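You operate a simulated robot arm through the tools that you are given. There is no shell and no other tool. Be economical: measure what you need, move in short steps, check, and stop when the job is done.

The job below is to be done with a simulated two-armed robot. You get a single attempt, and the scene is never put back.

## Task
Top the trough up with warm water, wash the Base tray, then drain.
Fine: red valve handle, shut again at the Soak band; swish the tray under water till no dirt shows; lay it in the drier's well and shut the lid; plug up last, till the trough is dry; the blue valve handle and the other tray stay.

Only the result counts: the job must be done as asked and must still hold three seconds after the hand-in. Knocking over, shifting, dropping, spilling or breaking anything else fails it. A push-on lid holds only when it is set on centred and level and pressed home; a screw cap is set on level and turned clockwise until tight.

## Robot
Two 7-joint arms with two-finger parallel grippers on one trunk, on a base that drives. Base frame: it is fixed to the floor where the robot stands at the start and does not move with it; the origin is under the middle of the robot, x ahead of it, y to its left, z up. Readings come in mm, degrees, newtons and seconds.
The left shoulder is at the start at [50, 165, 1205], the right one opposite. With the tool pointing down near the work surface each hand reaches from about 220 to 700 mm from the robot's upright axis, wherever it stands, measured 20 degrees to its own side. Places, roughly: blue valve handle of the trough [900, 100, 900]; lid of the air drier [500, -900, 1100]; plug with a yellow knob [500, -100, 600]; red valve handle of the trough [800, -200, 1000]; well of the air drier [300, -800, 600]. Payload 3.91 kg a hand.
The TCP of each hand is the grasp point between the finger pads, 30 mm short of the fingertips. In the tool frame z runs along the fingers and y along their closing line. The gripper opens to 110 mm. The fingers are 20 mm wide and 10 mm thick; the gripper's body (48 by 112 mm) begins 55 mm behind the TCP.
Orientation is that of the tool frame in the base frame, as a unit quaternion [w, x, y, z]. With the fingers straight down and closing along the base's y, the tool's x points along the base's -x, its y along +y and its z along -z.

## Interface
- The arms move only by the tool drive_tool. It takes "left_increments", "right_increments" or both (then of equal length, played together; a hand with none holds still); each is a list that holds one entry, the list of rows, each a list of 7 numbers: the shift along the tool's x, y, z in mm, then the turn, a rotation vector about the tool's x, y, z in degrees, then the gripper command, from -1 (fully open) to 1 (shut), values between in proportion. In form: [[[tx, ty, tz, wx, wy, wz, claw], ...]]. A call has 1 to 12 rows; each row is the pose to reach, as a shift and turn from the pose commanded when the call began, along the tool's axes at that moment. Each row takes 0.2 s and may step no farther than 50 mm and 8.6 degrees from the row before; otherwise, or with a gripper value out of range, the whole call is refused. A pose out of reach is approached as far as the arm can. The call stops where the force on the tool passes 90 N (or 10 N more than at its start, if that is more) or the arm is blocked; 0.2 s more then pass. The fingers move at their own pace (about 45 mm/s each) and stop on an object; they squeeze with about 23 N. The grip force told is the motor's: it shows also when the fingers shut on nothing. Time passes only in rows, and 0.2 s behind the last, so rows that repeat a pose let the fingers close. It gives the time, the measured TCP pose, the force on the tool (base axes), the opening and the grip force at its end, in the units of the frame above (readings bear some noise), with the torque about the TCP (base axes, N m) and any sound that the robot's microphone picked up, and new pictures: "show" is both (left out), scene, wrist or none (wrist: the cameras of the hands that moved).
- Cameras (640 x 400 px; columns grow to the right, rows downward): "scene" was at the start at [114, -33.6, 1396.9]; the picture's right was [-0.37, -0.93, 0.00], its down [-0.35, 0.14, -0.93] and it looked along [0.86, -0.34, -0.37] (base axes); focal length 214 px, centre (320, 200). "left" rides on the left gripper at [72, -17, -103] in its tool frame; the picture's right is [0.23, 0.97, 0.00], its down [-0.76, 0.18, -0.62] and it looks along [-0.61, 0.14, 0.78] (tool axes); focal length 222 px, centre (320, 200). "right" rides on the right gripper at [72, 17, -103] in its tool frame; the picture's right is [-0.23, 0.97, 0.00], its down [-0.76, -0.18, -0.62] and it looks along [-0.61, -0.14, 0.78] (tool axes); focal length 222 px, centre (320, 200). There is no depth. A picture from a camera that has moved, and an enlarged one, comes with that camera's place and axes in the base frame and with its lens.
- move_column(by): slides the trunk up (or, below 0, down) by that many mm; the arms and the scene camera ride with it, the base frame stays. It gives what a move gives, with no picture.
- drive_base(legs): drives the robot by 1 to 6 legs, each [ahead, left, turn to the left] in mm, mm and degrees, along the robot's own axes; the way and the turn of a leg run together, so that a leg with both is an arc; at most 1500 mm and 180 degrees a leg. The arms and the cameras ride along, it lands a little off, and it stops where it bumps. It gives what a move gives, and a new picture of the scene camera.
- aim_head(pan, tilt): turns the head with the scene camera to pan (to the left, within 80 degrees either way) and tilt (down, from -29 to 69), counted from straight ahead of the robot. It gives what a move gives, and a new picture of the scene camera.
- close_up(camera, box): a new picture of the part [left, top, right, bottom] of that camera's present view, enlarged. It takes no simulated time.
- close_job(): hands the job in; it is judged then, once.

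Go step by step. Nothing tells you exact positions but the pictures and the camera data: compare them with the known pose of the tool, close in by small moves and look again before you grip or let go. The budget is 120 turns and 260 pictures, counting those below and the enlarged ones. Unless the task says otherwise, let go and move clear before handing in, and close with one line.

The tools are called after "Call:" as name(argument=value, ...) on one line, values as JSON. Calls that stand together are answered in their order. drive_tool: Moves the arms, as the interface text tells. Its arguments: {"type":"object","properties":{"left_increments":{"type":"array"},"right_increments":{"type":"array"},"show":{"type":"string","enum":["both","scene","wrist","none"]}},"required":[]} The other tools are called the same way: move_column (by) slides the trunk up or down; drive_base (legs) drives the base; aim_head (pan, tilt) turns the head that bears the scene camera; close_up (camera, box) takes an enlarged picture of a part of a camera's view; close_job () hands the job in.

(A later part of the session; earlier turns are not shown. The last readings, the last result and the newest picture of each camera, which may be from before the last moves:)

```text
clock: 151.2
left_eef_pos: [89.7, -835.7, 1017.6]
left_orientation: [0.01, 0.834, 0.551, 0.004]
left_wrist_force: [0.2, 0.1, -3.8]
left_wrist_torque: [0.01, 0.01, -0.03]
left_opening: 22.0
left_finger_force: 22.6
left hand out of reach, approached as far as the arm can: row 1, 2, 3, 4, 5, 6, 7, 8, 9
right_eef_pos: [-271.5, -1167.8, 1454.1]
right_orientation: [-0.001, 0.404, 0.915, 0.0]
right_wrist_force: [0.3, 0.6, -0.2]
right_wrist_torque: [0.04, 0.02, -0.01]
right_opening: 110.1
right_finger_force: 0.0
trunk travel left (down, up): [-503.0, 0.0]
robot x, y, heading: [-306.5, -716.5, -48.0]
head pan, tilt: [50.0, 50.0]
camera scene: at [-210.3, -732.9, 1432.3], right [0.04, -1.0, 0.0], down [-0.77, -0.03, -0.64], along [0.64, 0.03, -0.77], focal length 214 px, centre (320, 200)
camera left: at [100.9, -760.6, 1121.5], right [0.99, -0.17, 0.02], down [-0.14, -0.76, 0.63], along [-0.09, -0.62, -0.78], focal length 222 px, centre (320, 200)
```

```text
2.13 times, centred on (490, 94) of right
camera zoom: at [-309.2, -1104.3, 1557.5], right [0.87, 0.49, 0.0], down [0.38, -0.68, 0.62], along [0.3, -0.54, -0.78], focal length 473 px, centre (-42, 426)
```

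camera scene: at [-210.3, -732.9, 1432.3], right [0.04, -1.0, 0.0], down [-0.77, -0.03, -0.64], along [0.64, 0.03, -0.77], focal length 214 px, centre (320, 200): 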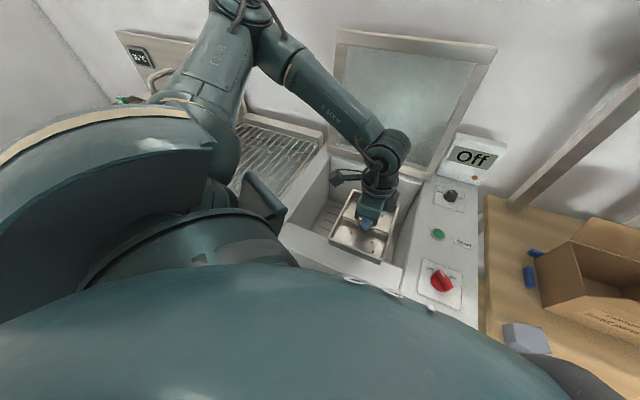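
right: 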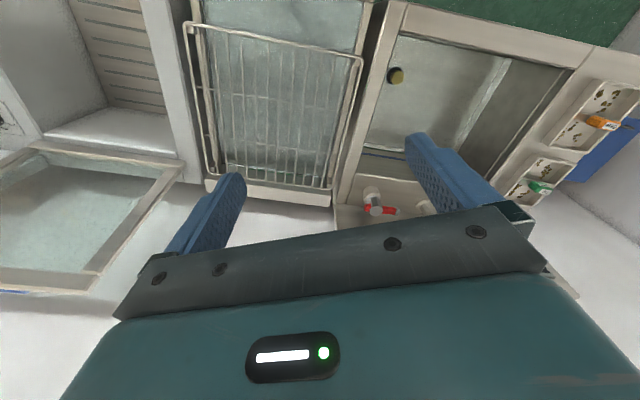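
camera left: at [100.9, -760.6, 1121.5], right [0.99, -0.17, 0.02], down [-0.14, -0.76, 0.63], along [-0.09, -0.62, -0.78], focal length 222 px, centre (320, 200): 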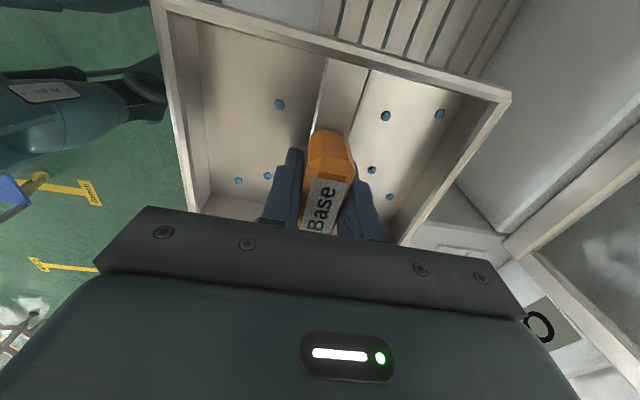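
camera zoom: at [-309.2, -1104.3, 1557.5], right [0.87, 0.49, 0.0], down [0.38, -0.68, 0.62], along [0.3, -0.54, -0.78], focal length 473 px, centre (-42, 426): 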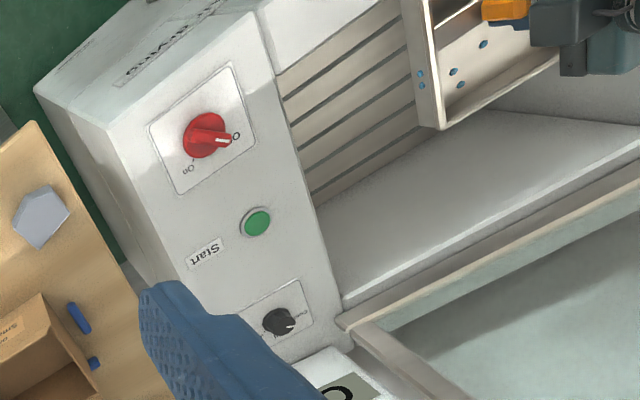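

The elbow has now flipped up, which is what I need. I keep this configuration, ease the yaw back and try to move forward over the well centre.

Call:
drive_tool(left_increments=[[[0, 10, -10, 0, 0, -8, 0.9], [0, 30, -20, 0, 0, -16, 0.9], [0, 55, -20, 0, 0, -24, 0.9], [0, 80, -20, 0, 0, -32, 0.9], [0, 110, -20, 0, 0, -40, 0.9], [0, 140, -20, 0, 0, -48, 0.9], [0, 160, -20, 0, 0, -55, 0.9]]])

```text
clock: 152.8
left_eef_pos: [235.4, -895.6, 1048.5]
left_orientation: [0.008, 0.483, 0.875, -0.003]
left_wrist_force: [0.1, 0.0, -3.3]
left_wrist_torque: [-0.01, -0.03, -0.03]
left_opening: 21.9
left_finger_force: 22.8
right_eef_pos: [-272.8, -1167.9, 1453.2]
right_orientation: [-0.001, 0.403, 0.915, 0.0]
right_wrist_force: [0.0, 0.5, -0.2]
right_wrist_torque: [0.01, 0.0, 0.02]
right_opening: 110.0
right_finger_force: 0.0
trunk travel left (down, up): [-503.0, 0.0]
robot x, y, heading: [-307.0, -714.6, -47.6]
head pan, tilt: [50.0, 50.0]
camera scene: at [-210.3, -733.5, 1432.3], right [0.04, -1.0, 0.0], down [-0.77, -0.03, -0.64], along [0.64, 0.03, -0.77], focal length 214 px, centre (320, 200)
camera left: at [181.9, -842.6, 1151.6], right [0.7, 0.71, 0.0], down [0.55, -0.54, 0.63], along [0.45, -0.45, -0.77], focal length 222 px, centre (320, 200)
```

scene: 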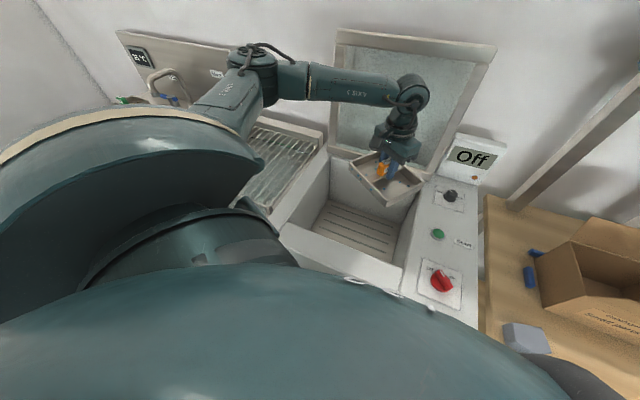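
left: 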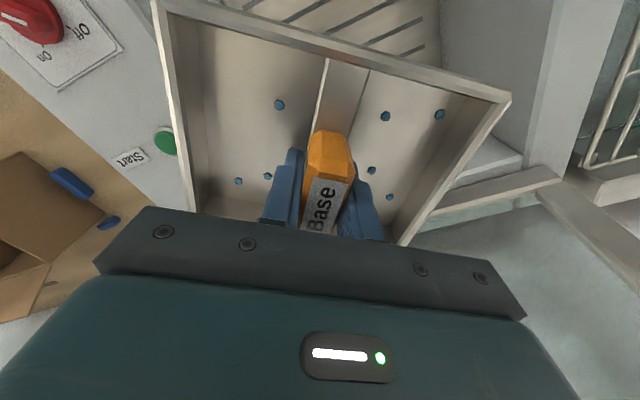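

Now centred over the well at T(559,−738). Over-yawing seems to drive the elbow up, so I yaw in steps while holding position and watch.

Call:
drive_tool(left_increments=[[[0, 0, 0, 0, 0, 7, 0.9], [0, 0, 0, 0, 0, 14, 0.9], [0, 0, 0, 0, 0, 21, 0.9], [0, 0, 0, 0, 0, 28, 0.9], [0, 0, 0, 0, 0, 35, 0.9], [0, 0, 0, 0, 0, 42, 0.9]]], show="scene")

Call:
drive_tool(left_increments=[[[0, 0, 40, 0, 0, 0, 0.9], [0, 0, 80, 0, 0, 0, 0.9], [0, 0, 120, 0, 0, 0, 0.9], [0, 0, 150, 0, 0, 0, 0.9]]], show="scene")

```text
clock: 154.2
left_eef_pos: [234.3, -893.8, 1048.6]
left_orientation: [0.007, 0.635, 0.772, -0.001]
left_wrist_force: [0.6, 1.2, -3.6]
left_wrist_torque: [-0.04, 0.03, -0.01]
left_opening: 21.8
left_finger_force: 22.4
left hand out of reach, approached as far as the arm can: row 4, 5, 6
right_eef_pos: [-272.4, -1169.1, 1454.0]
right_orientation: [-0.001, 0.403, 0.915, 0.0]
right_wrist_force: [0.4, 0.5, -0.3]
right_wrist_torque: [0.03, -0.05, 0.0]
right_opening: 110.0
right_finger_force: 0.0
trunk travel left (down, up): [-503.0, 0.0]
robot x, y, heading: [-308.3, -716.1, -47.6]
head pan, tilt: [50.0, 50.0]
camera scene: at [-210.5, -733.4, 1432.3], right [0.04, -1.0, 0.0], down [-0.77, -0.03, -0.64], along [0.64, 0.03, -0.77], focal length 214 px, centre (320, 200)
```

scene: 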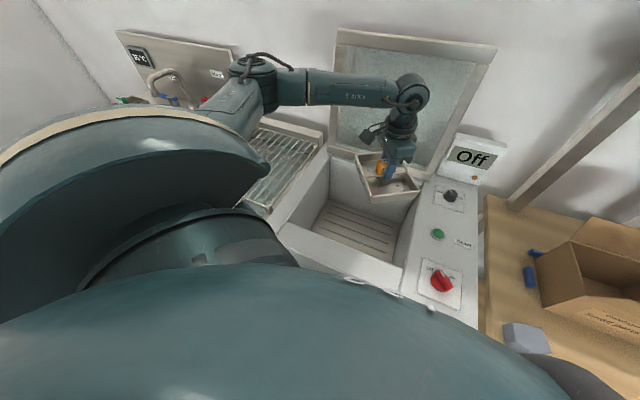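

```text
clock: 155.2
left_eef_pos: [238.8, -897.5, 900.6]
left_orientation: [0.007, 0.635, 0.772, -0.001]
left_wrist_force: [0.1, -0.9, -3.5]
left_wrist_torque: [0.0, -0.01, 0.01]
left_opening: 21.9
left_finger_force: 23.1
right_eef_pos: [-272.5, -1168.1, 1453.3]
right_orientation: [0.0, 0.404, 0.915, 0.001]
right_wrist_force: [-0.3, -0.2, -0.7]
right_wrist_torque: [-0.01, 0.03, 0.02]
right_opening: 109.8
right_finger_force: 0.1
trunk travel left (down, up): [-503.0, 0.0]
robot x, y, heading: [-308.1, -713.9, -47.5]
head pan, tilt: [50.0, 50.0]
camera scene: at [-210.4, -733.5, 1432.3], right [0.04, -1.0, 0.0], down [-0.77, -0.03, -0.64], along [0.64, 0.03, -0.77], focal length 214 px, centre (320, 200)
```

scene: 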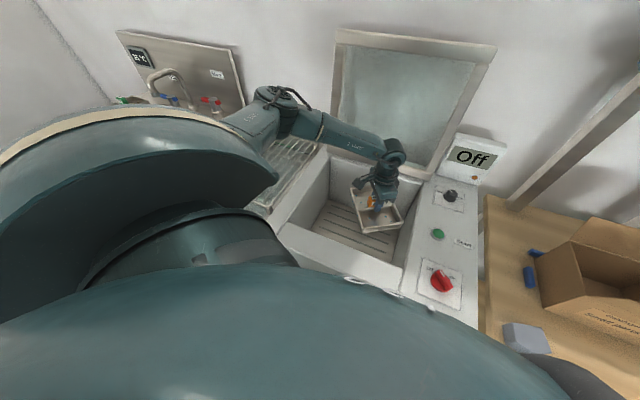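

Descending works in this pose. I continue with a further stage and measure the elbow.

Call:
drive_tool(left_increments=[[[0, 0, 30, 0, 0, 0, 0.9], [0, 0, 60, 0, 0, 0, 0.9], [0, 0, 90, 0, 0, 0, 0.9]]])

Call:
close_up(camera="right", box=[440, 0, 640, 125])

Call:
close_up(camera="scene", box=[220, 60, 460, 210])

```text
clock: 156.0
left_eef_pos: [237.0, -898.9, 870.6]
left_orientation: [0.007, 0.635, 0.772, 0.0]
left_wrist_force: [0.2, 0.4, -4.0]
left_wrist_torque: [-0.05, 0.0, 0.0]
left_opening: 21.7
left_finger_force: 23.0
left hand out of reach, approached as far as the arm can: row 2, 3
right_eef_pos: [-272.3, -1168.3, 1454.2]
right_orientation: [0.0, 0.403, 0.915, 0.001]
right_wrist_force: [-0.5, -0.2, -0.2]
right_wrist_torque: [-0.01, 0.02, -0.01]
right_opening: 110.1
right_finger_force: 0.1
trunk travel left (down, up): [-503.0, 0.0]
robot x, y, heading: [-310.2, -721.5, -47.6]
head pan, tilt: [50.0, 50.0]
camera scene: at [-210.4, -733.6, 1432.3], right [0.04, -1.0, 0.0], down [-0.77, -0.03, -0.64], along [0.64, 0.03, -0.77], focal length 214 px, centre (320, 200)
camera left: at [206.8, -828.8, 973.7], right [0.91, 0.41, 0.01], down [0.31, -0.71, 0.63], along [0.27, -0.58, -0.77], focal length 222 px, centre (320, 200)
```

scene: 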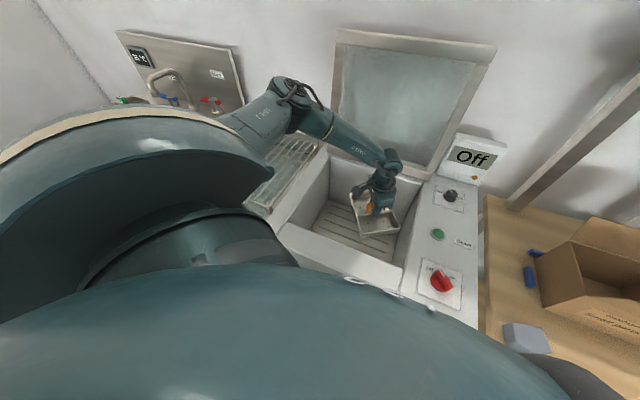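
left: 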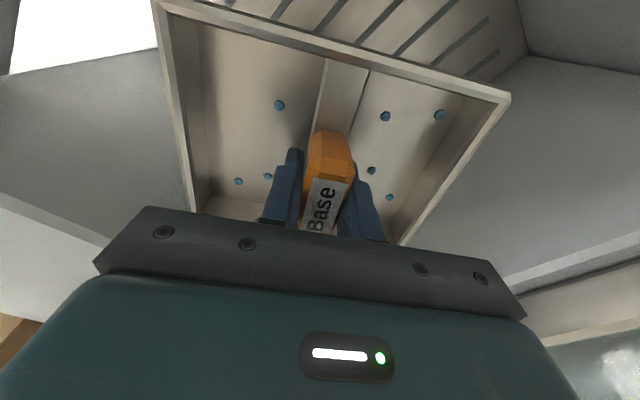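

```text
3.20 times, centred on (540, 62) of right
camera zoom: at [-309.4, -1105.1, 1557.2], right [0.87, 0.49, 0.0], down [0.38, -0.68, 0.62], along [0.3, -0.54, -0.78], focal length 711 px, centre (-384, 640)
```

zoom: 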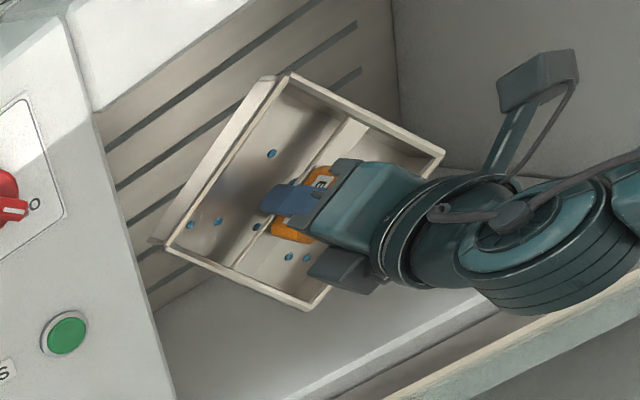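

```text
2.67 times, centred on (340, 135) of scene
camera zoom: at [-210.4, -733.6, 1432.3], right [0.04, -1.0, 0.0], down [-0.77, -0.03, -0.64], along [0.64, 0.03, -0.77], focal length 572 px, centre (267, 373)
```

zoom: 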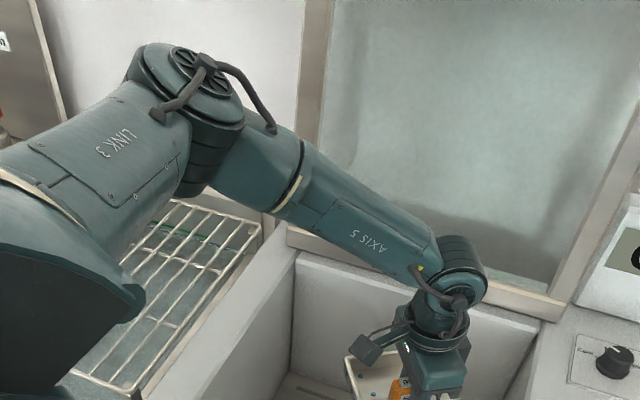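

In this pose the elbow is high (z≈1240) while the hand is at 870. So I can keep the arm as is and lower the whole trunk. First I shift the hand 35 mm left for wall clearance, then lower 100 mm and check.

Call:
drive_tool(left_increments=[[[17, 5, -5, 0, 0, 0, 0.9], [34, 11, -5, 0, 0, 0, 0.9]]], show="none")

Call:
move_column(by=-110)

Call:
aim_head(pan=30, tilt=50)

Call:
close_up(camera="right", box=[320, 0, 640, 200])

Call:
close_up(camera="left", box=[0, 0, 640, 400])

```text
clock: 156.6
left_eef_pos: [242.1, -861.2, 873.9]
left_orientation: [0.008, 0.635, 0.772, 0.0]
left_wrist_force: [-0.4, -0.5, -3.1]
left_wrist_torque: [-0.03, 0.0, 0.01]
left_opening: 21.9
left_finger_force: 23.2
right_eef_pos: [-272.9, -1168.4, 1453.9]
right_orientation: [-0.002, 0.404, 0.915, -0.001]
right_wrist_force: [-0.1, -0.8, -0.7]
right_wrist_torque: [0.0, -0.03, 0.0]
right_opening: 110.2
right_finger_force: 0.2
trunk travel left (down, up): [-503.0, 0.0]
robot x, y, heading: [-305.8, -715.6, -47.5]
head pan, tilt: [50.0, 50.0]
```

```text
clock: 158.0
left_eef_pos: [242.8, -863.0, 764.1]
left_orientation: [0.007, 0.635, 0.772, 0.0]
left_wrist_force: [0.1, 0.0, -2.8]
left_wrist_torque: [-0.04, 0.0, -0.01]
left_opening: 21.9
left_finger_force: 22.7
right_eef_pos: [-272.2, -1168.5, 1344.0]
right_orientation: [-0.001, 0.404, 0.915, 0.0]
right_wrist_force: [-0.2, -0.2, 0.4]
right_wrist_torque: [0.0, 0.04, 0.03]
right_opening: 110.0
right_finger_force: 0.0
trunk travel left (down, up): [-393.0, 110.0]
robot x, y, heading: [-305.6, -714.9, -48.0]
head pan, tilt: [50.0, 50.0]
```

```text
clock: 158.8
left_eef_pos: [241.6, -861.2, 764.2]
left_orientation: [0.007, 0.636, 0.772, -0.001]
left_wrist_force: [-0.1, -0.3, -3.9]
left_wrist_torque: [0.0, 0.0, 0.0]
left_opening: 21.9
left_finger_force: 23.2
right_eef_pos: [-271.6, -1168.4, 1344.3]
right_orientation: [-0.001, 0.402, 0.915, 0.001]
right_wrist_force: [0.0, -0.4, -0.7]
right_wrist_torque: [-0.03, -0.01, 0.0]
right_opening: 109.9
right_finger_force: 0.1
trunk travel left (down, up): [-393.0, 110.0]
robot x, y, heading: [-307.4, -713.9, -47.6]
head pan, tilt: [30.0, 50.0]
camera scene: at [-214.1, -759.8, 1322.3], right [-0.3, -0.95, 0.0], down [-0.73, 0.23, -0.64], along [0.61, -0.19, -0.77], focal length 214 px, centre (320, 200)
```

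scene: 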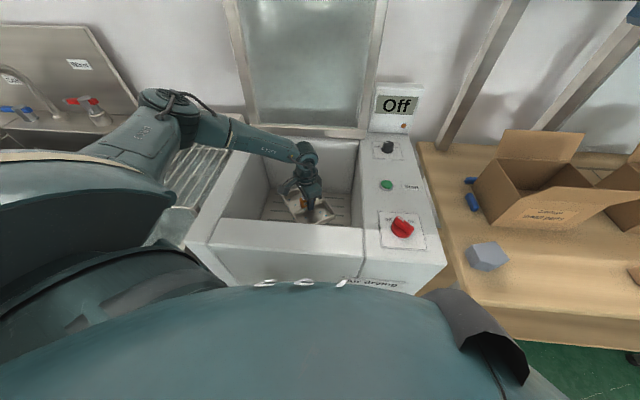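

```text
2.00 times, centred on (480, 100) of right
camera zoom: at [-309.5, -1104.7, 1447.4], right [0.87, 0.49, 0.0], down [0.38, -0.68, 0.62], along [0.3, -0.54, -0.78], focal length 444 px, centre (0, 400)
```

zoom: 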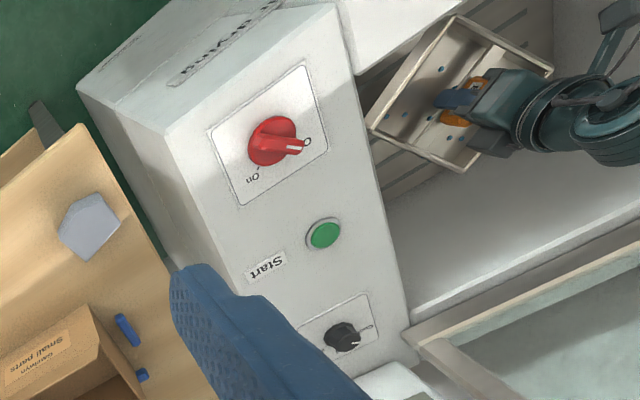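

```text
1.00 times, centred on (320, 200) of left
camera zoom: at [210.9, -792.9, 868.1], right [0.91, 0.41, 0.01], down [0.31, -0.71, 0.63], along [0.26, -0.58, -0.77], focal length 222 px, centre (320, 200)
```

zoom: 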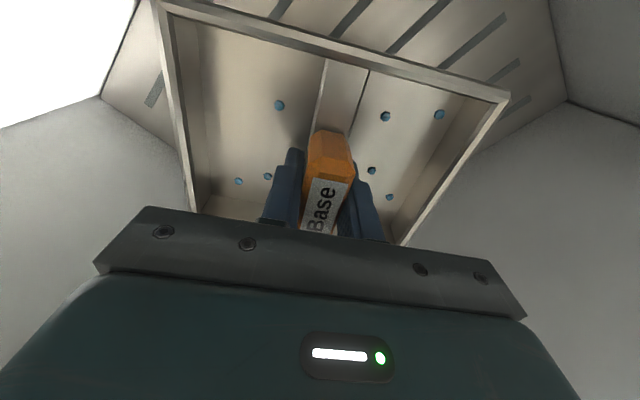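

Clear. I lower a further 80 mm with a check.

Call:
move_column(by=-80)

Call:
close_up(camera="scene", box=[80, 40, 400, 240])

Call:
close_up(camera="left", box=[0, 0, 640, 400])

```text
clock: 160.0
left_eef_pos: [242.1, -861.3, 684.0]
left_orientation: [0.007, 0.635, 0.773, -0.001]
left_wrist_force: [0.1, 0.0, -3.0]
left_wrist_torque: [-0.02, -0.02, 0.02]
left_opening: 21.9
left_finger_force: 22.9
right_eef_pos: [-272.9, -1167.8, 1264.4]
right_orientation: [-0.001, 0.403, 0.915, 0.0]
right_wrist_force: [-0.1, 0.5, 0.2]
right_wrist_torque: [0.0, 0.01, -0.01]
right_opening: 109.8
right_finger_force: 0.0
trunk travel left (down, up): [-313.0, 190.0]
robot x, y, heading: [-307.1, -715.1, -47.8]
head pan, tilt: [30.0, 50.0]
```

```text
2.00 times, centred on (240, 140) of scene
camera zoom: at [-214.2, -759.7, 1242.3], right [-0.3, -0.95, 0.0], down [-0.73, 0.23, -0.64], along [0.61, -0.19, -0.77], focal length 429 px, centre (480, 320)
```

zoom: 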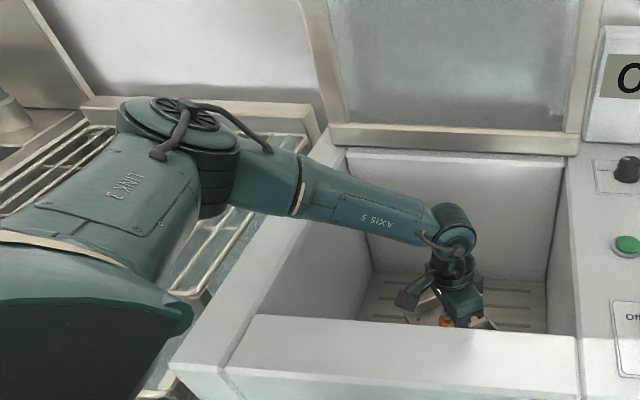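

```text
1.00 times, centred on (320, 200) of left
camera zoom: at [210.9, -792.8, 788.3], right [0.91, 0.41, 0.01], down [0.31, -0.71, 0.63], along [0.26, -0.58, -0.77], focal length 222 px, centre (320, 200)
```

zoom: 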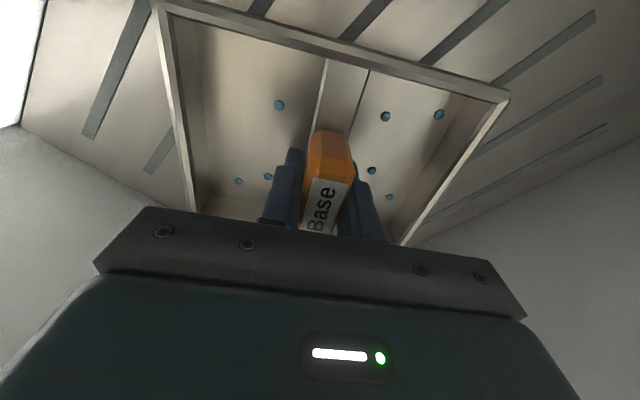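

Call:
move_column(by=-28)

Call:
close_up(camera="scene", box=[200, 110, 360, 210])

Call:
close_up(camera="right", box=[440, 0, 640, 125])

```text
clock: 160.7
left_eef_pos: [242.7, -864.1, 659.4]
left_orientation: [0.011, 0.635, 0.772, -0.002]
left_wrist_force: [4.8, -1.4, 16.0]
left_wrist_torque: [-0.3, 0.9, 0.09]
left_opening: 22.1
left_finger_force: 23.4
right_eef_pos: [-272.6, -1167.3, 1236.6]
right_orientation: [0.001, 0.404, 0.915, 0.0]
right_wrist_force: [0.7, -0.4, 0.2]
right_wrist_torque: [0.02, 0.01, 0.01]
right_opening: 109.9
right_finger_force: 0.0
trunk travel left (down, up): [-285.0, 218.0]
robot x, y, heading: [-306.9, -713.9, -47.5]
head pan, tilt: [30.0, 50.0]
```

```text
4.00 times, centred on (280, 160) of scene
camera zoom: at [-215.2, -759.5, 1214.6], right [-0.3, -0.95, 0.0], down [-0.73, 0.23, -0.64], along [0.61, -0.19, -0.77], focal length 858 px, centre (480, 360)
```

zoom: 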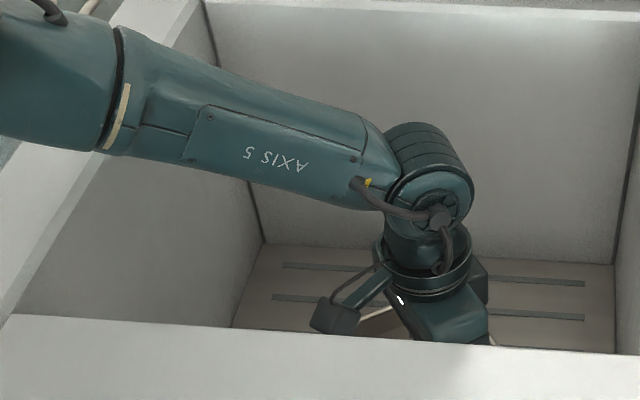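

```text
3.20 times, centred on (540, 62) of right
camera zoom: at [-310.9, -1104.3, 1339.7], right [0.87, 0.49, 0.0], down [0.38, -0.68, 0.62], along [0.3, -0.54, -0.78], focal length 711 px, centre (-384, 640)
```

zoom: 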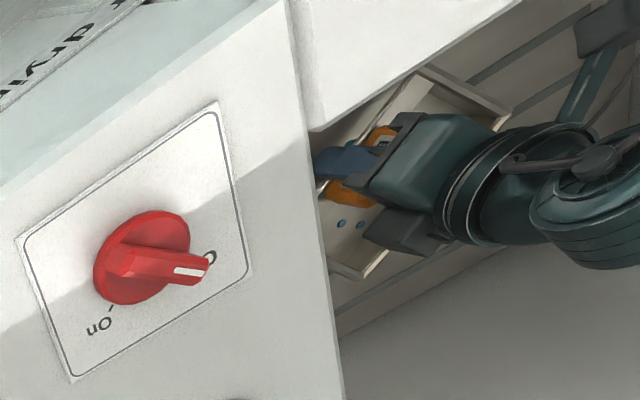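

The tray has touched the well floor (+16 N). I ease 2 mm up, open the fingers and check.

Call:
drive_tool(left_increments=[[[0, 0, -2, 0, 0, 0, 0.9], [0, 0, -2, 0, 0, 0, 0.5], [0, 0, -2, 0, 0, 0, 0], [0, 0, -2, 0, 0, 0, -0.2], [0, 0, -2, 0, 0, 0, -0.2]]], show="wrist")

```text
clock: 161.9
left_eef_pos: [242.2, -862.8, 659.6]
left_orientation: [0.007, 0.635, 0.772, -0.001]
left_wrist_force: [-0.4, -0.5, 0.6]
left_wrist_torque: [-0.01, -0.01, 0.0]
left_opening: 65.8
left_finger_force: 0.1
right_eef_pos: [-272.7, -1168.2, 1236.1]
right_orientation: [-0.001, 0.404, 0.915, 0.001]
right_wrist_force: [0.0, -0.2, 0.3]
right_wrist_torque: [-0.02, 0.0, 0.01]
right_opening: 110.1
right_finger_force: 0.0
trunk travel left (down, up): [-285.0, 218.0]
robot x, y, heading: [-305.3, -715.3, -47.5]
head pan, tilt: [30.0, 50.0]
camera left: at [211.0, -792.8, 762.5], right [0.91, 0.41, 0.01], down [0.31, -0.71, 0.63], along [0.26, -0.58, -0.77], focal length 222 px, centre (320, 200)
```

left: 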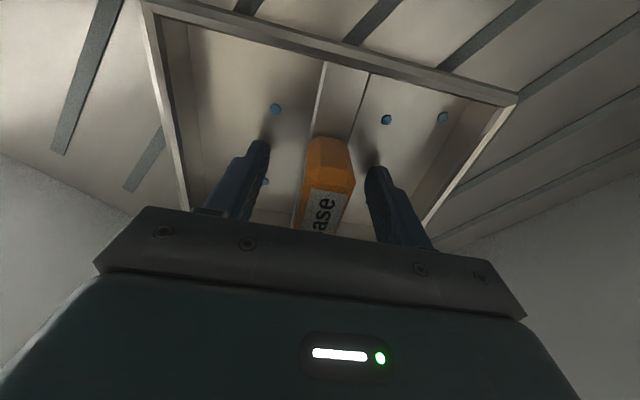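

The tray lies flat and released. I raise straight out.

Call:
move_column(by=218)

Call:
drive_tool(left_increments=[[[0, 0, -40, 0, 0, 0, -0.2], [0, 0, -80, 0, 0, 0, -0.2], [0, 0, -120, 0, 0, 0, -0.2], [0, 0, -160, 0, 0, 0, -0.2], [0, 0, -200, 0, 0, -5, -0.2], [0, 0, -230, 0, 0, -10, -0.2]]], show="scene")

Call:
close_up(camera="right", box=[320, 0, 640, 200])

```text
clock: 164.2
left_eef_pos: [242.5, -861.9, 877.6]
left_orientation: [0.008, 0.636, 0.772, 0.0]
left_wrist_force: [-0.7, -0.8, 0.5]
left_wrist_torque: [0.01, 0.01, -0.01]
left_opening: 65.9
left_finger_force: 0.1
right_eef_pos: [-273.1, -1168.1, 1453.4]
right_orientation: [-0.001, 0.403, 0.915, 0.0]
right_wrist_force: [-0.4, 0.7, -0.3]
right_wrist_torque: [0.01, 0.03, 0.02]
right_opening: 110.1
right_finger_force: 0.2
trunk travel left (down, up): [-503.0, 0.0]
robot x, y, heading: [-307.2, -713.0, -47.7]
head pan, tilt: [30.0, 50.0]
```

```text
clock: 165.7
left_eef_pos: [239.7, -857.9, 1108.2]
left_orientation: [0.008, 0.566, 0.825, 0.0]
left_wrist_force: [-0.8, -0.6, 0.6]
left_wrist_torque: [-0.03, 0.01, -0.01]
left_opening: 65.9
left_finger_force: 0.0
right_eef_pos: [-273.0, -1168.5, 1454.4]
right_orientation: [-0.001, 0.403, 0.915, 0.001]
right_wrist_force: [-0.1, 0.1, -0.5]
right_wrist_torque: [0.0, -0.02, 0.02]
right_opening: 110.1
right_finger_force: 0.0
trunk travel left (down, up): [-503.0, 0.0]
robot x, y, heading: [-303.6, -716.1, -47.6]
head pan, tilt: [30.0, 50.0]
camera scene: at [-214.6, -759.8, 1432.3], right [-0.3, -0.95, 0.0], down [-0.73, 0.23, -0.64], along [0.61, -0.19, -0.77], focal length 214 px, centre (320, 200)
```

scene: 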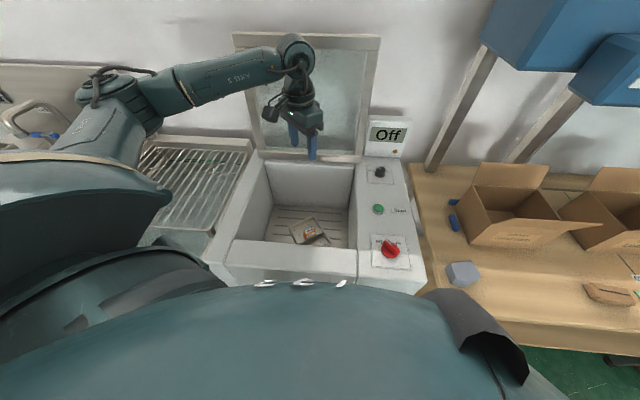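

```text
2.00 times, centred on (480, 100) of right
camera zoom: at [-310.1, -1104.6, 1557.4], right [0.87, 0.49, 0.0], down [0.38, -0.68, 0.62], along [0.3, -0.54, -0.78], focal length 444 px, centre (0, 400)
```

zoom: 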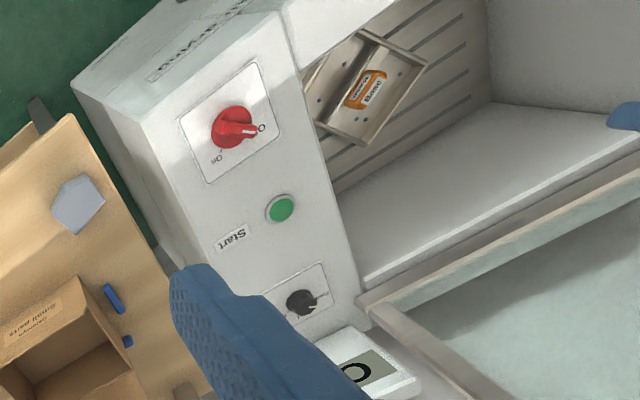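

The Base tray sits in the well, clear of the walls. Next the lid: its top rail is at roughly d≈839, l≈−685, z≈1250, leaning back ~14°. I rotate the left hand to the same roll used for the valve, rising, to later hook over the rail.

Call:
drive_tool(left_increments=[[[0, 0, -12, 0, 0, -8.5, -0.2], [0, 0, -24, 0, 0, -17, -0.2], [0, 0, -36, 0, 0, -25.5, -0.2], [0, 0, -48, 0, 0, -34, -0.2], [0, 0, -60, 0, 0, -42.5, -0.2], [0, 0, -72, 0, 0, -51, -0.2], [0, 0, -84, 0, 0, -59.5, -0.2], [0, 0, -96, 0, 0, -68, -0.2], [0, 0, -108, 0, 0, -76.5, -0.2], [0, 0, -120, 0, 0, -85, -0.2], [0, 0, -132, 0, 0, -93.5, -0.2], [0, 0, -145, 0, 0, -102, -0.2]]], show="none")

Call:
close_up(camera="scene", box=[200, 0, 420, 180])

```text
clock: 168.2
left_eef_pos: [238.3, -858.1, 1253.0]
left_orientation: [0.004, -0.288, 0.958, -0.006]
left_wrist_force: [-0.6, -1.3, 0.1]
left_wrist_torque: [-0.04, -0.01, 0.0]
left_opening: 66.0
left_finger_force: 0.1
right_eef_pos: [-273.1, -1168.7, 1453.8]
right_orientation: [-0.001, 0.404, 0.915, 0.0]
right_wrist_force: [0.3, 0.2, 0.0]
right_wrist_torque: [0.0, 0.0, 0.03]
right_opening: 110.1
right_finger_force: 0.0
trunk travel left (down, up): [-503.0, 0.0]
robot x, y, heading: [-308.2, -713.6, -47.6]
head pan, tilt: [30.0, 50.0]
```

```text
2.22 times, centred on (310, 90) of scene
camera zoom: at [-214.7, -759.8, 1432.3], right [-0.3, -0.95, 0.0], down [-0.73, 0.23, -0.64], along [0.61, -0.19, -0.77], focal length 477 px, centre (342, 444)
```

zoom: 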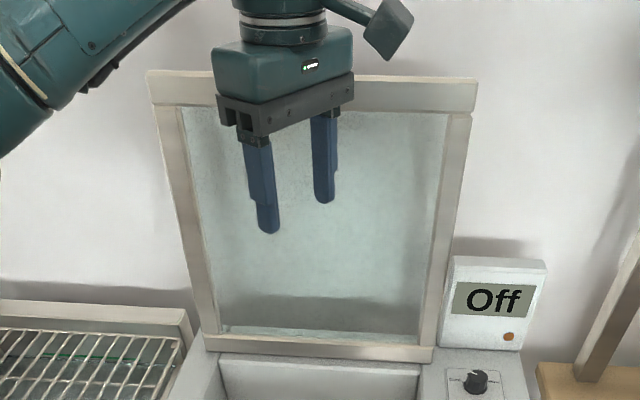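

Lid top edge refined: d≈811, z≈1270, lean ~9°. I finish the yaw and pitch the hand forward.

Call:
drive_tool(left_increments=[[[0, 0, -15, 0, 0, -8, -0.5], [0, 0, -30, 0, 0, -16, -1], [0, 0, -45, 0, 0, -24, -1], [0, 0, -60, 0, 0, -24, -1]]], show="none")

Call:
drive_tool(left_increments=[[[0, 0, 0, 8, 0, 0, -1], [0, 0, 0, 16, 0, 0, -1], [0, 0, 0, 24, 0, 0, -1], [0, 0, 0, 32, 0, 0, -1], [0, 0, 0, 40, 0, 0, -1], [0, 0, 0, 48, 0, 0, -1], [0, 0, 0, 55, 0, 0, -1]]], show="both")

```text
clock: 169.2
left_eef_pos: [237.7, -860.5, 1312.1]
left_orientation: [0.002, -0.478, 0.878, -0.007]
left_wrist_force: [0.1, -0.1, 0.8]
left_wrist_torque: [0.01, 0.01, 0.02]
left_opening: 110.1
left_finger_force: 0.0
right_eef_pos: [-273.1, -1170.5, 1454.3]
right_orientation: [0.0, 0.403, 0.915, 0.001]
right_wrist_force: [1.1, 0.6, 0.1]
right_wrist_torque: [0.0, 0.0, -0.01]
right_opening: 109.9
right_finger_force: 0.0
trunk travel left (down, up): [-503.0, 0.0]
robot x, y, heading: [-308.0, -716.2, -47.5]
head pan, tilt: [30.0, 50.0]
```

```text
clock: 170.8
left_eef_pos: [236.7, -857.2, 1313.1]
left_orientation: [0.223, -0.423, 0.775, -0.413]
left_wrist_force: [0.2, -0.7, 0.5]
left_wrist_torque: [0.0, -0.02, 0.0]
left_opening: 110.1
left_finger_force: 0.0
right_eef_pos: [-273.2, -1169.0, 1454.4]
right_orientation: [-0.001, 0.404, 0.915, 0.0]
right_wrist_force: [-0.1, 0.1, -0.1]
right_wrist_torque: [0.02, 0.01, -0.02]
right_opening: 109.8
right_finger_force: 0.1
trunk travel left (down, up): [-503.0, 0.0]
robot x, y, heading: [-305.5, -712.1, -47.8]
head pan, tilt: [30.0, 50.0]
camera scene: at [-214.4, -759.6, 1432.4], right [-0.3, -0.95, 0.0], down [-0.73, 0.23, -0.64], along [0.61, -0.19, -0.77], focal length 214 px, centre (320, 200)
camera left: at [134.6, -876.2, 1385.8], right [-0.58, 0.1, -0.81], down [-0.1, 0.97, 0.2], along [0.81, 0.2, -0.56], focal length 222 px, centre (320, 200)
```

scene: 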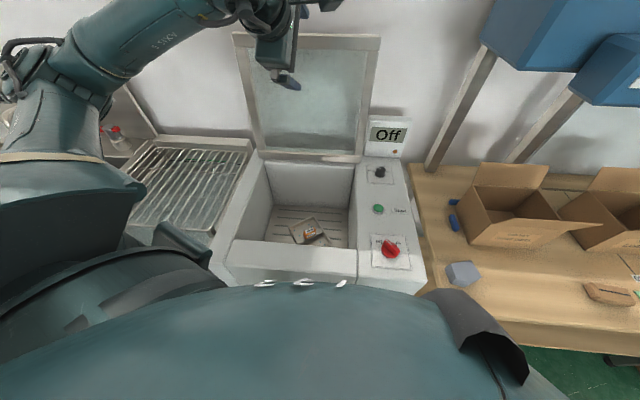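
left: 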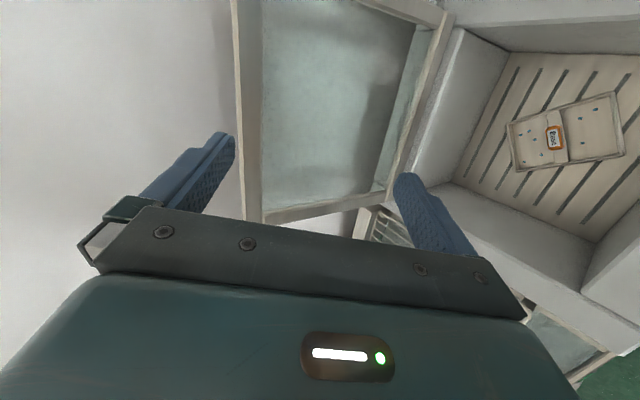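

I can see the top rail edge at about d≈830, z≈1264. I advance the open hand to just above and before it.

Call:
drive_tool(left_increments=[[[-8, -21, 36, 0, 0, 0, -1], [-16, -43, 73, 0, 0, 0, -1], [-25, -64, 109, 0, 0, 0, -1], [-33, -86, 146, 0, 0, 0, -1], [-41, -107, 182, 0, 0, 0, -1]]])

Call:
aim_head(pan=35, tilt=15)

```text
clock: 172.1
left_eef_pos: [435.8, -938.3, 1297.9]
left_orientation: [0.223, -0.422, 0.776, -0.412]
left_wrist_force: [0.3, -0.1, -0.3]
left_wrist_torque: [0.0, 0.02, 0.04]
left_opening: 109.9
left_finger_force: 0.0
right_eef_pos: [-271.8, -1168.8, 1453.7]
right_orientation: [-0.001, 0.404, 0.915, 0.0]
right_wrist_force: [-0.4, -0.1, -0.1]
right_wrist_torque: [-0.01, 0.04, 0.02]
right_opening: 110.1
right_finger_force: 0.2
trunk travel left (down, up): [-503.0, 0.0]
robot x, y, heading: [-310.3, -717.3, -47.6]
head pan, tilt: [30.0, 50.0]
camera scene: at [-213.9, -760.4, 1432.2], right [-0.3, -0.95, 0.0], down [-0.73, 0.23, -0.64], along [0.61, -0.19, -0.77], focal length 214 px, centre (320, 200)
camera left: at [333.2, -957.9, 1371.3], right [-0.58, 0.1, -0.81], down [-0.1, 0.97, 0.2], along [0.81, 0.2, -0.56], focal length 222 px, centre (320, 200)
```

scene: 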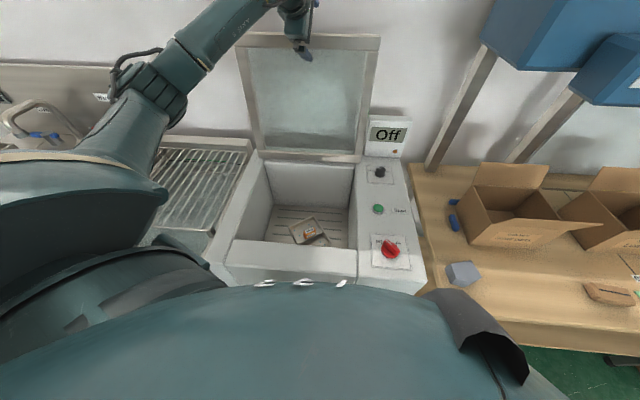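
left: 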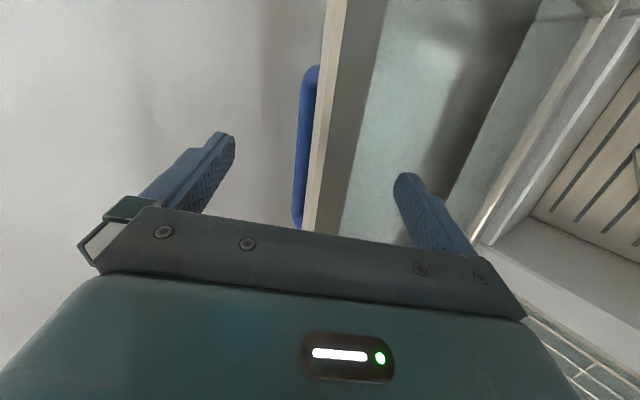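

```text
clock: 173.1
left_eef_pos: [435.7, -938.5, 1298.6]
left_orientation: [0.224, -0.423, 0.775, -0.412]
left_wrist_force: [0.1, 0.7, -0.5]
left_wrist_torque: [0.01, -0.01, 0.01]
left_opening: 109.6
left_finger_force: 0.0
right_eef_pos: [-271.7, -1167.8, 1453.8]
right_orientation: [0.0, 0.403, 0.915, 0.0]
right_wrist_force: [-0.7, 0.0, 0.3]
right_wrist_torque: [0.03, 0.03, 0.0]
right_opening: 109.9
right_finger_force: 0.1
trunk travel left (down, up): [-503.0, 0.0]
robot x, y, heading: [-305.2, -714.7, -47.5]
head pan, tilt: [35.0, 15.0]
camera scene: at [-196.6, -756.8, 1486.0], right [-0.22, -0.98, 0.0], down [-0.25, 0.06, -0.97], along [0.94, -0.21, -0.26], focal length 214 px, centre (320, 200)
```

scene: 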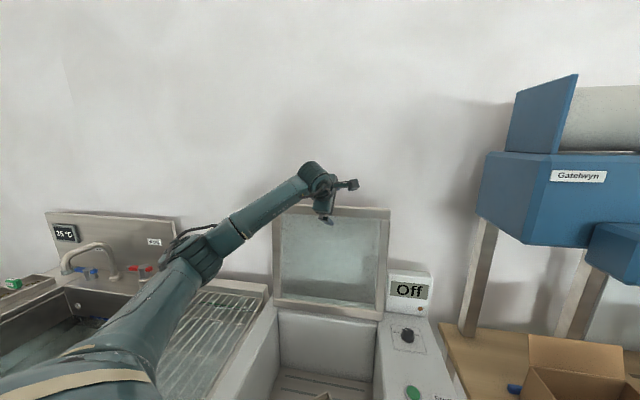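

The lid has a blue D-handle behind its top rail (bar about d≈842, z≈1262). I pitch to ~50°, go above it, and then straddle the rail and handle from above.

Call:
drive_tool(left_increments=[[[-3, -14, 11, -8, 0, 0, -1], [-6, -28, 22, -16, 0, 0, -1], [-6, -28, 22, -16, 0, 0, -1]]])

Call:
close_up(camera="scene", box=[240, 140, 420, 252])

```text
clock: 173.9
left_eef_pos: [467.6, -950.8, 1308.5]
left_orientation: [0.161, -0.449, 0.826, -0.301]
left_wrist_force: [0.2, 0.5, 0.8]
left_wrist_torque: [-0.02, 0.0, 0.0]
left_opening: 110.0
left_finger_force: 0.0
right_eef_pos: [-271.7, -1167.5, 1453.9]
right_orientation: [-0.002, 0.404, 0.915, 0.0]
right_wrist_force: [-0.2, 0.4, -0.2]
right_wrist_torque: [-0.01, 0.0, 0.01]
right_opening: 110.2
right_finger_force: 0.1
trunk travel left (down, up): [-503.0, 0.0]
robot x, y, heading: [-304.1, -720.5, -47.6]
head pan, tilt: [35.0, 15.0]
camera scene: at [-196.4, -756.2, 1486.1], right [-0.22, -0.98, 0.0], down [-0.25, 0.06, -0.97], along [0.94, -0.21, -0.26], focal length 214 px, centre (320, 200)
camera left: at [384.1, -981.5, 1400.9], right [-0.75, 0.21, -0.62], down [-0.03, 0.93, 0.36], along [0.66, 0.29, -0.69], focal length 222 px, centre (320, 200)
```

scene: 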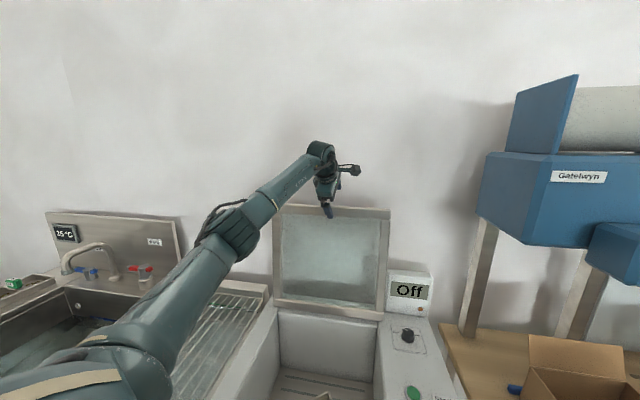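
left: 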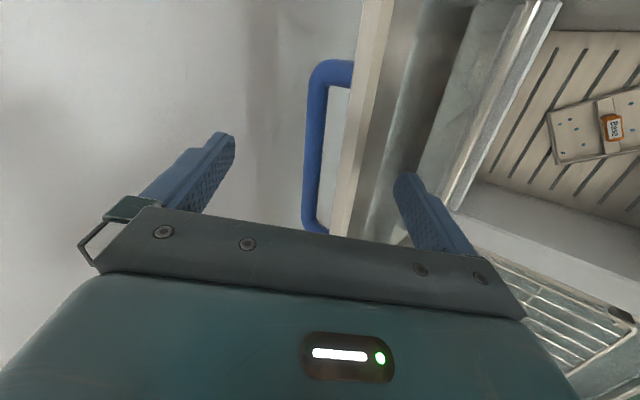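

```text
3.56 times, centred on (330, 196) of scene
camera zoom: at [-196.4, -756.2, 1486.1], right [-0.22, -0.98, 0.0], down [-0.25, 0.06, -0.97], along [0.94, -0.21, -0.26], focal length 763 px, centre (284, 214)
```

zoom: 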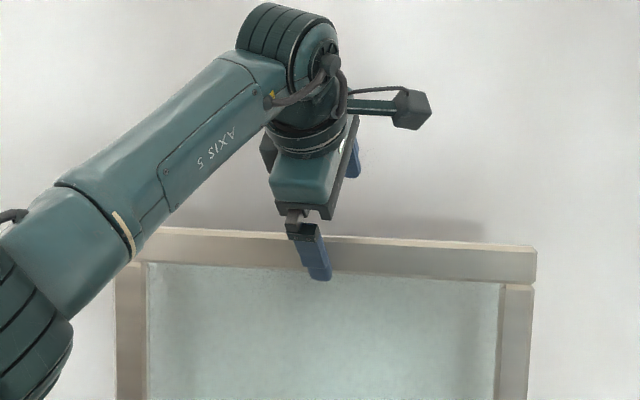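

The straddle line-up is good: rail d≈783–798, bar d≈834, both between my fingers. I go straight down about 64 mm.

Call:
drive_tool(left_increments=[[[0, 13, 16, 0, 0, 0, -1], [0, 27, 33, 0, 0, 0, -1], [0, 41, 49, 0, 0, 0, -1]]], show="wrist")

```text
clock: 174.7
left_eef_pos: [466.2, -949.5, 1244.9]
left_orientation: [0.162, -0.449, 0.826, -0.3]
left_wrist_force: [1.4, -0.6, 0.0]
left_wrist_torque: [-0.04, -0.01, -0.04]
left_opening: 109.8
left_finger_force: 0.0
right_eef_pos: [-271.4, -1167.6, 1453.4]
right_orientation: [-0.001, 0.403, 0.915, 0.001]
right_wrist_force: [0.4, 0.3, 0.1]
right_wrist_torque: [-0.02, 0.0, 0.0]
right_opening: 110.1
right_finger_force: 0.1
trunk travel left (down, up): [-503.0, 0.0]
robot x, y, heading: [-308.3, -715.9, -47.4]
head pan, tilt: [35.0, 15.0]
camera left: at [383.6, -981.1, 1336.7], right [-0.75, 0.21, -0.62], down [-0.04, 0.93, 0.36], along [0.66, 0.29, -0.69], focal length 222 px, centre (320, 200)
```

left: 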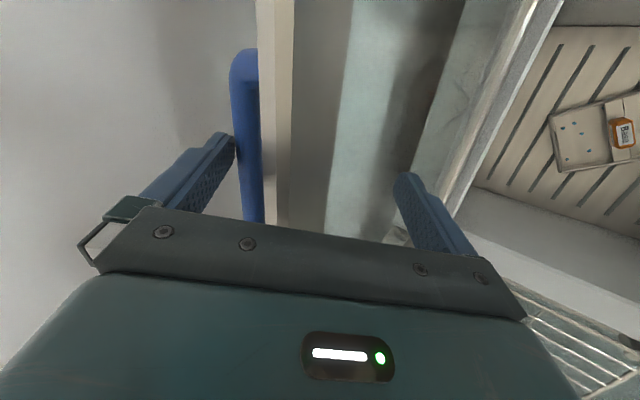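

The upper finger is right behind the handle bar. I pull forward along the lid's arc, in a first stage.

Call:
drive_tool(left_increments=[[[4, 15, -15, 0, 0, 0, -1], [8, 31, -29.6, 0, 0, 0, -1], [16, 65.7, -55, 0, 0, 0, -1], [24, 103, -76, 0, 0, 0, -1]]])

```text
clock: 175.7
left_eef_pos: [345.9, -898.8, 1237.5]
left_orientation: [0.162, -0.451, 0.826, -0.298]
left_wrist_force: [-2.8, 0.7, -0.5]
left_wrist_torque: [0.04, 0.03, 0.02]
left_opening: 110.1
left_finger_force: 0.1
right_eef_pos: [-272.8, -1168.4, 1454.1]
right_orientation: [-0.001, 0.404, 0.915, 0.001]
right_wrist_force: [0.6, -1.1, 0.3]
right_wrist_torque: [-0.03, 0.02, -0.01]
right_opening: 110.0
right_finger_force: 0.0
trunk travel left (down, up): [-503.0, 0.0]
robot x, y, heading: [-307.6, -712.2, -47.4]
head pan, tilt: [35.0, 15.0]
camera scene: at [-196.8, -756.6, 1486.0], right [-0.22, -0.98, 0.0], down [-0.25, 0.06, -0.97], along [0.94, -0.21, -0.26], focal length 214 px, centre (320, 200)
camera left: at [263.1, -931.5, 1328.2], right [-0.75, 0.21, -0.62], down [-0.04, 0.93, 0.37], along [0.66, 0.3, -0.69], focal length 222 px, centre (320, 200)
```

scene: 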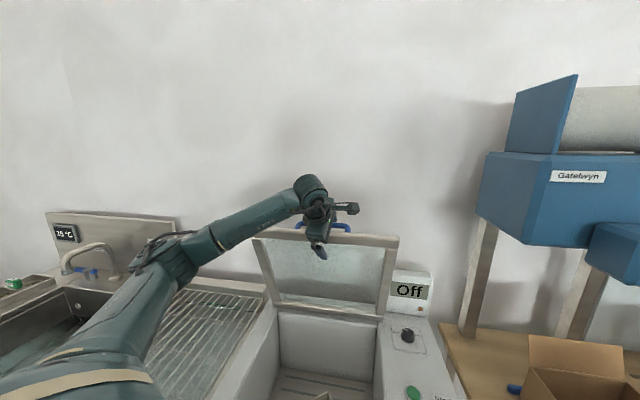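
left: 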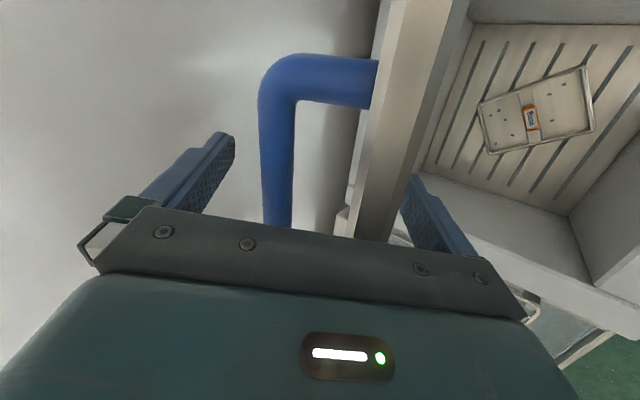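

The lid follows and now leans on the lower finger. I continue the arc.

Call:
drive_tool(left_increments=[[[7.6, 40, -16.6, 0, 0, 0, -1], [14, 75, -26, 0, 0, 0, -1], [20, 112, -33, 0, 0, 0, -1], [26, 154, -35, 0, 0, 0, -1]]])

```text
clock: 176.7
left_eef_pos: [216.4, -847.5, 1166.8]
left_orientation: [0.162, -0.45, 0.825, -0.301]
left_wrist_force: [-0.5, 0.1, -1.4]
left_wrist_torque: [-0.07, -0.02, 0.0]
left_opening: 110.5
left_finger_force: 0.0
right_eef_pos: [-273.4, -1168.0, 1454.4]
right_orientation: [-0.002, 0.404, 0.915, 0.0]
right_wrist_force: [0.6, 0.6, -0.3]
right_wrist_torque: [-0.02, 0.01, -0.02]
right_opening: 109.9
right_finger_force: 0.1
trunk travel left (down, up): [-503.0, 0.0]
robot x, y, heading: [-304.6, -716.8, -47.7]
head pan, tilt: [35.0, 15.0]
camera scene: at [-196.8, -756.5, 1486.1], right [-0.22, -0.98, 0.0], down [-0.25, 0.06, -0.97], along [0.94, -0.21, -0.26], focal length 214 px, centre (320, 200)
camera left: at [132.5, -879.0, 1257.6], right [-0.75, 0.21, -0.62], down [-0.04, 0.93, 0.36], along [0.66, 0.29, -0.69], focal length 222 px, centre (320, 200)
```

scene: 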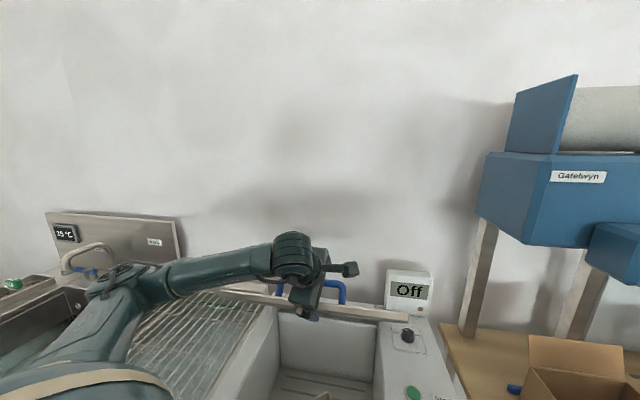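
left: 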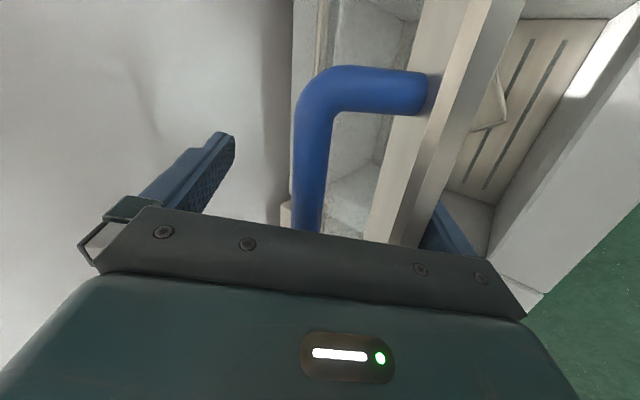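

Lid is about 45° down, resting on the lower finger. I continue down along the arc while levelling the hand with it.

Call:
drive_tool(left_increments=[[[5.7, 41.9, 2.6, 7, 0, 0, -1], [10.9, 84.2, 10.4, 14, 0, 0, -1], [15.3, 125.5, 23, 21, 0, 0, -1]]])

```text
clock: 177.5
left_eef_pos: [174.2, -837.8, 1095.6]
left_orientation: [0.215, -0.426, 0.783, -0.399]
left_wrist_force: [-1.1, -0.4, -1.9]
left_wrist_torque: [-0.11, -0.12, 0.1]
left_opening: 109.8
left_finger_force: 0.1
left hand out of reach, approached as far as the arm can: row 2, 3
right_eef_pos: [-273.2, -1168.0, 1454.2]
right_orientation: [-0.001, 0.404, 0.915, 0.0]
right_wrist_force: [0.8, -0.2, -0.4]
right_wrist_torque: [-0.02, 0.02, 0.0]
right_opening: 110.0
right_finger_force: 0.0
trunk travel left (down, up): [-503.0, 0.0]
robot x, y, heading: [-311.5, -713.3, -47.5]
head pan, tilt: [35.0, 15.0]
camera scene: at [-196.8, -756.7, 1486.0], right [-0.22, -0.98, 0.0], down [-0.25, 0.06, -0.97], along [0.94, -0.21, -0.26], focal length 214 px, centre (320, 200)
camera left: at [72.8, -857.7, 1172.3], right [-0.61, 0.12, -0.79], down [-0.1, 0.97, 0.22], along [0.79, 0.21, -0.58], focal length 222 px, centre (320, 200)
```

scene: 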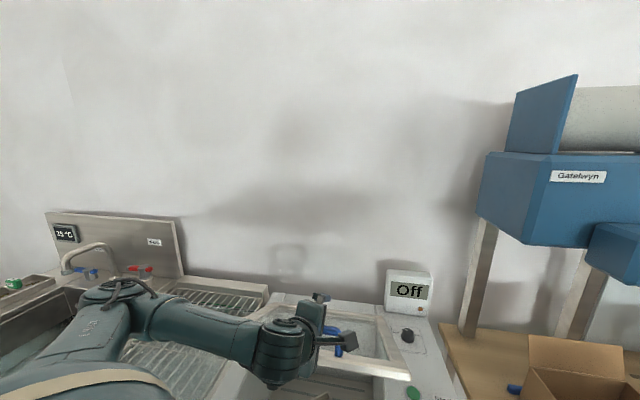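
left: 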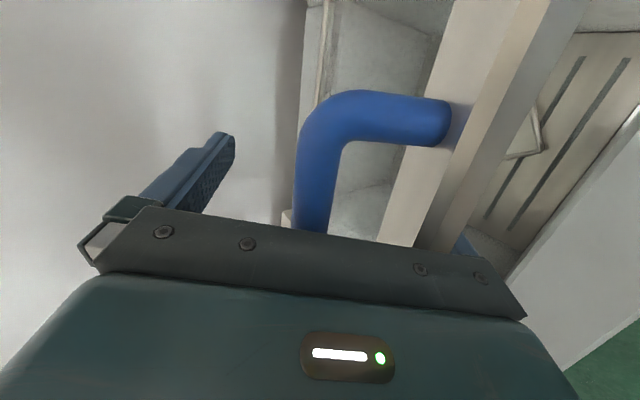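

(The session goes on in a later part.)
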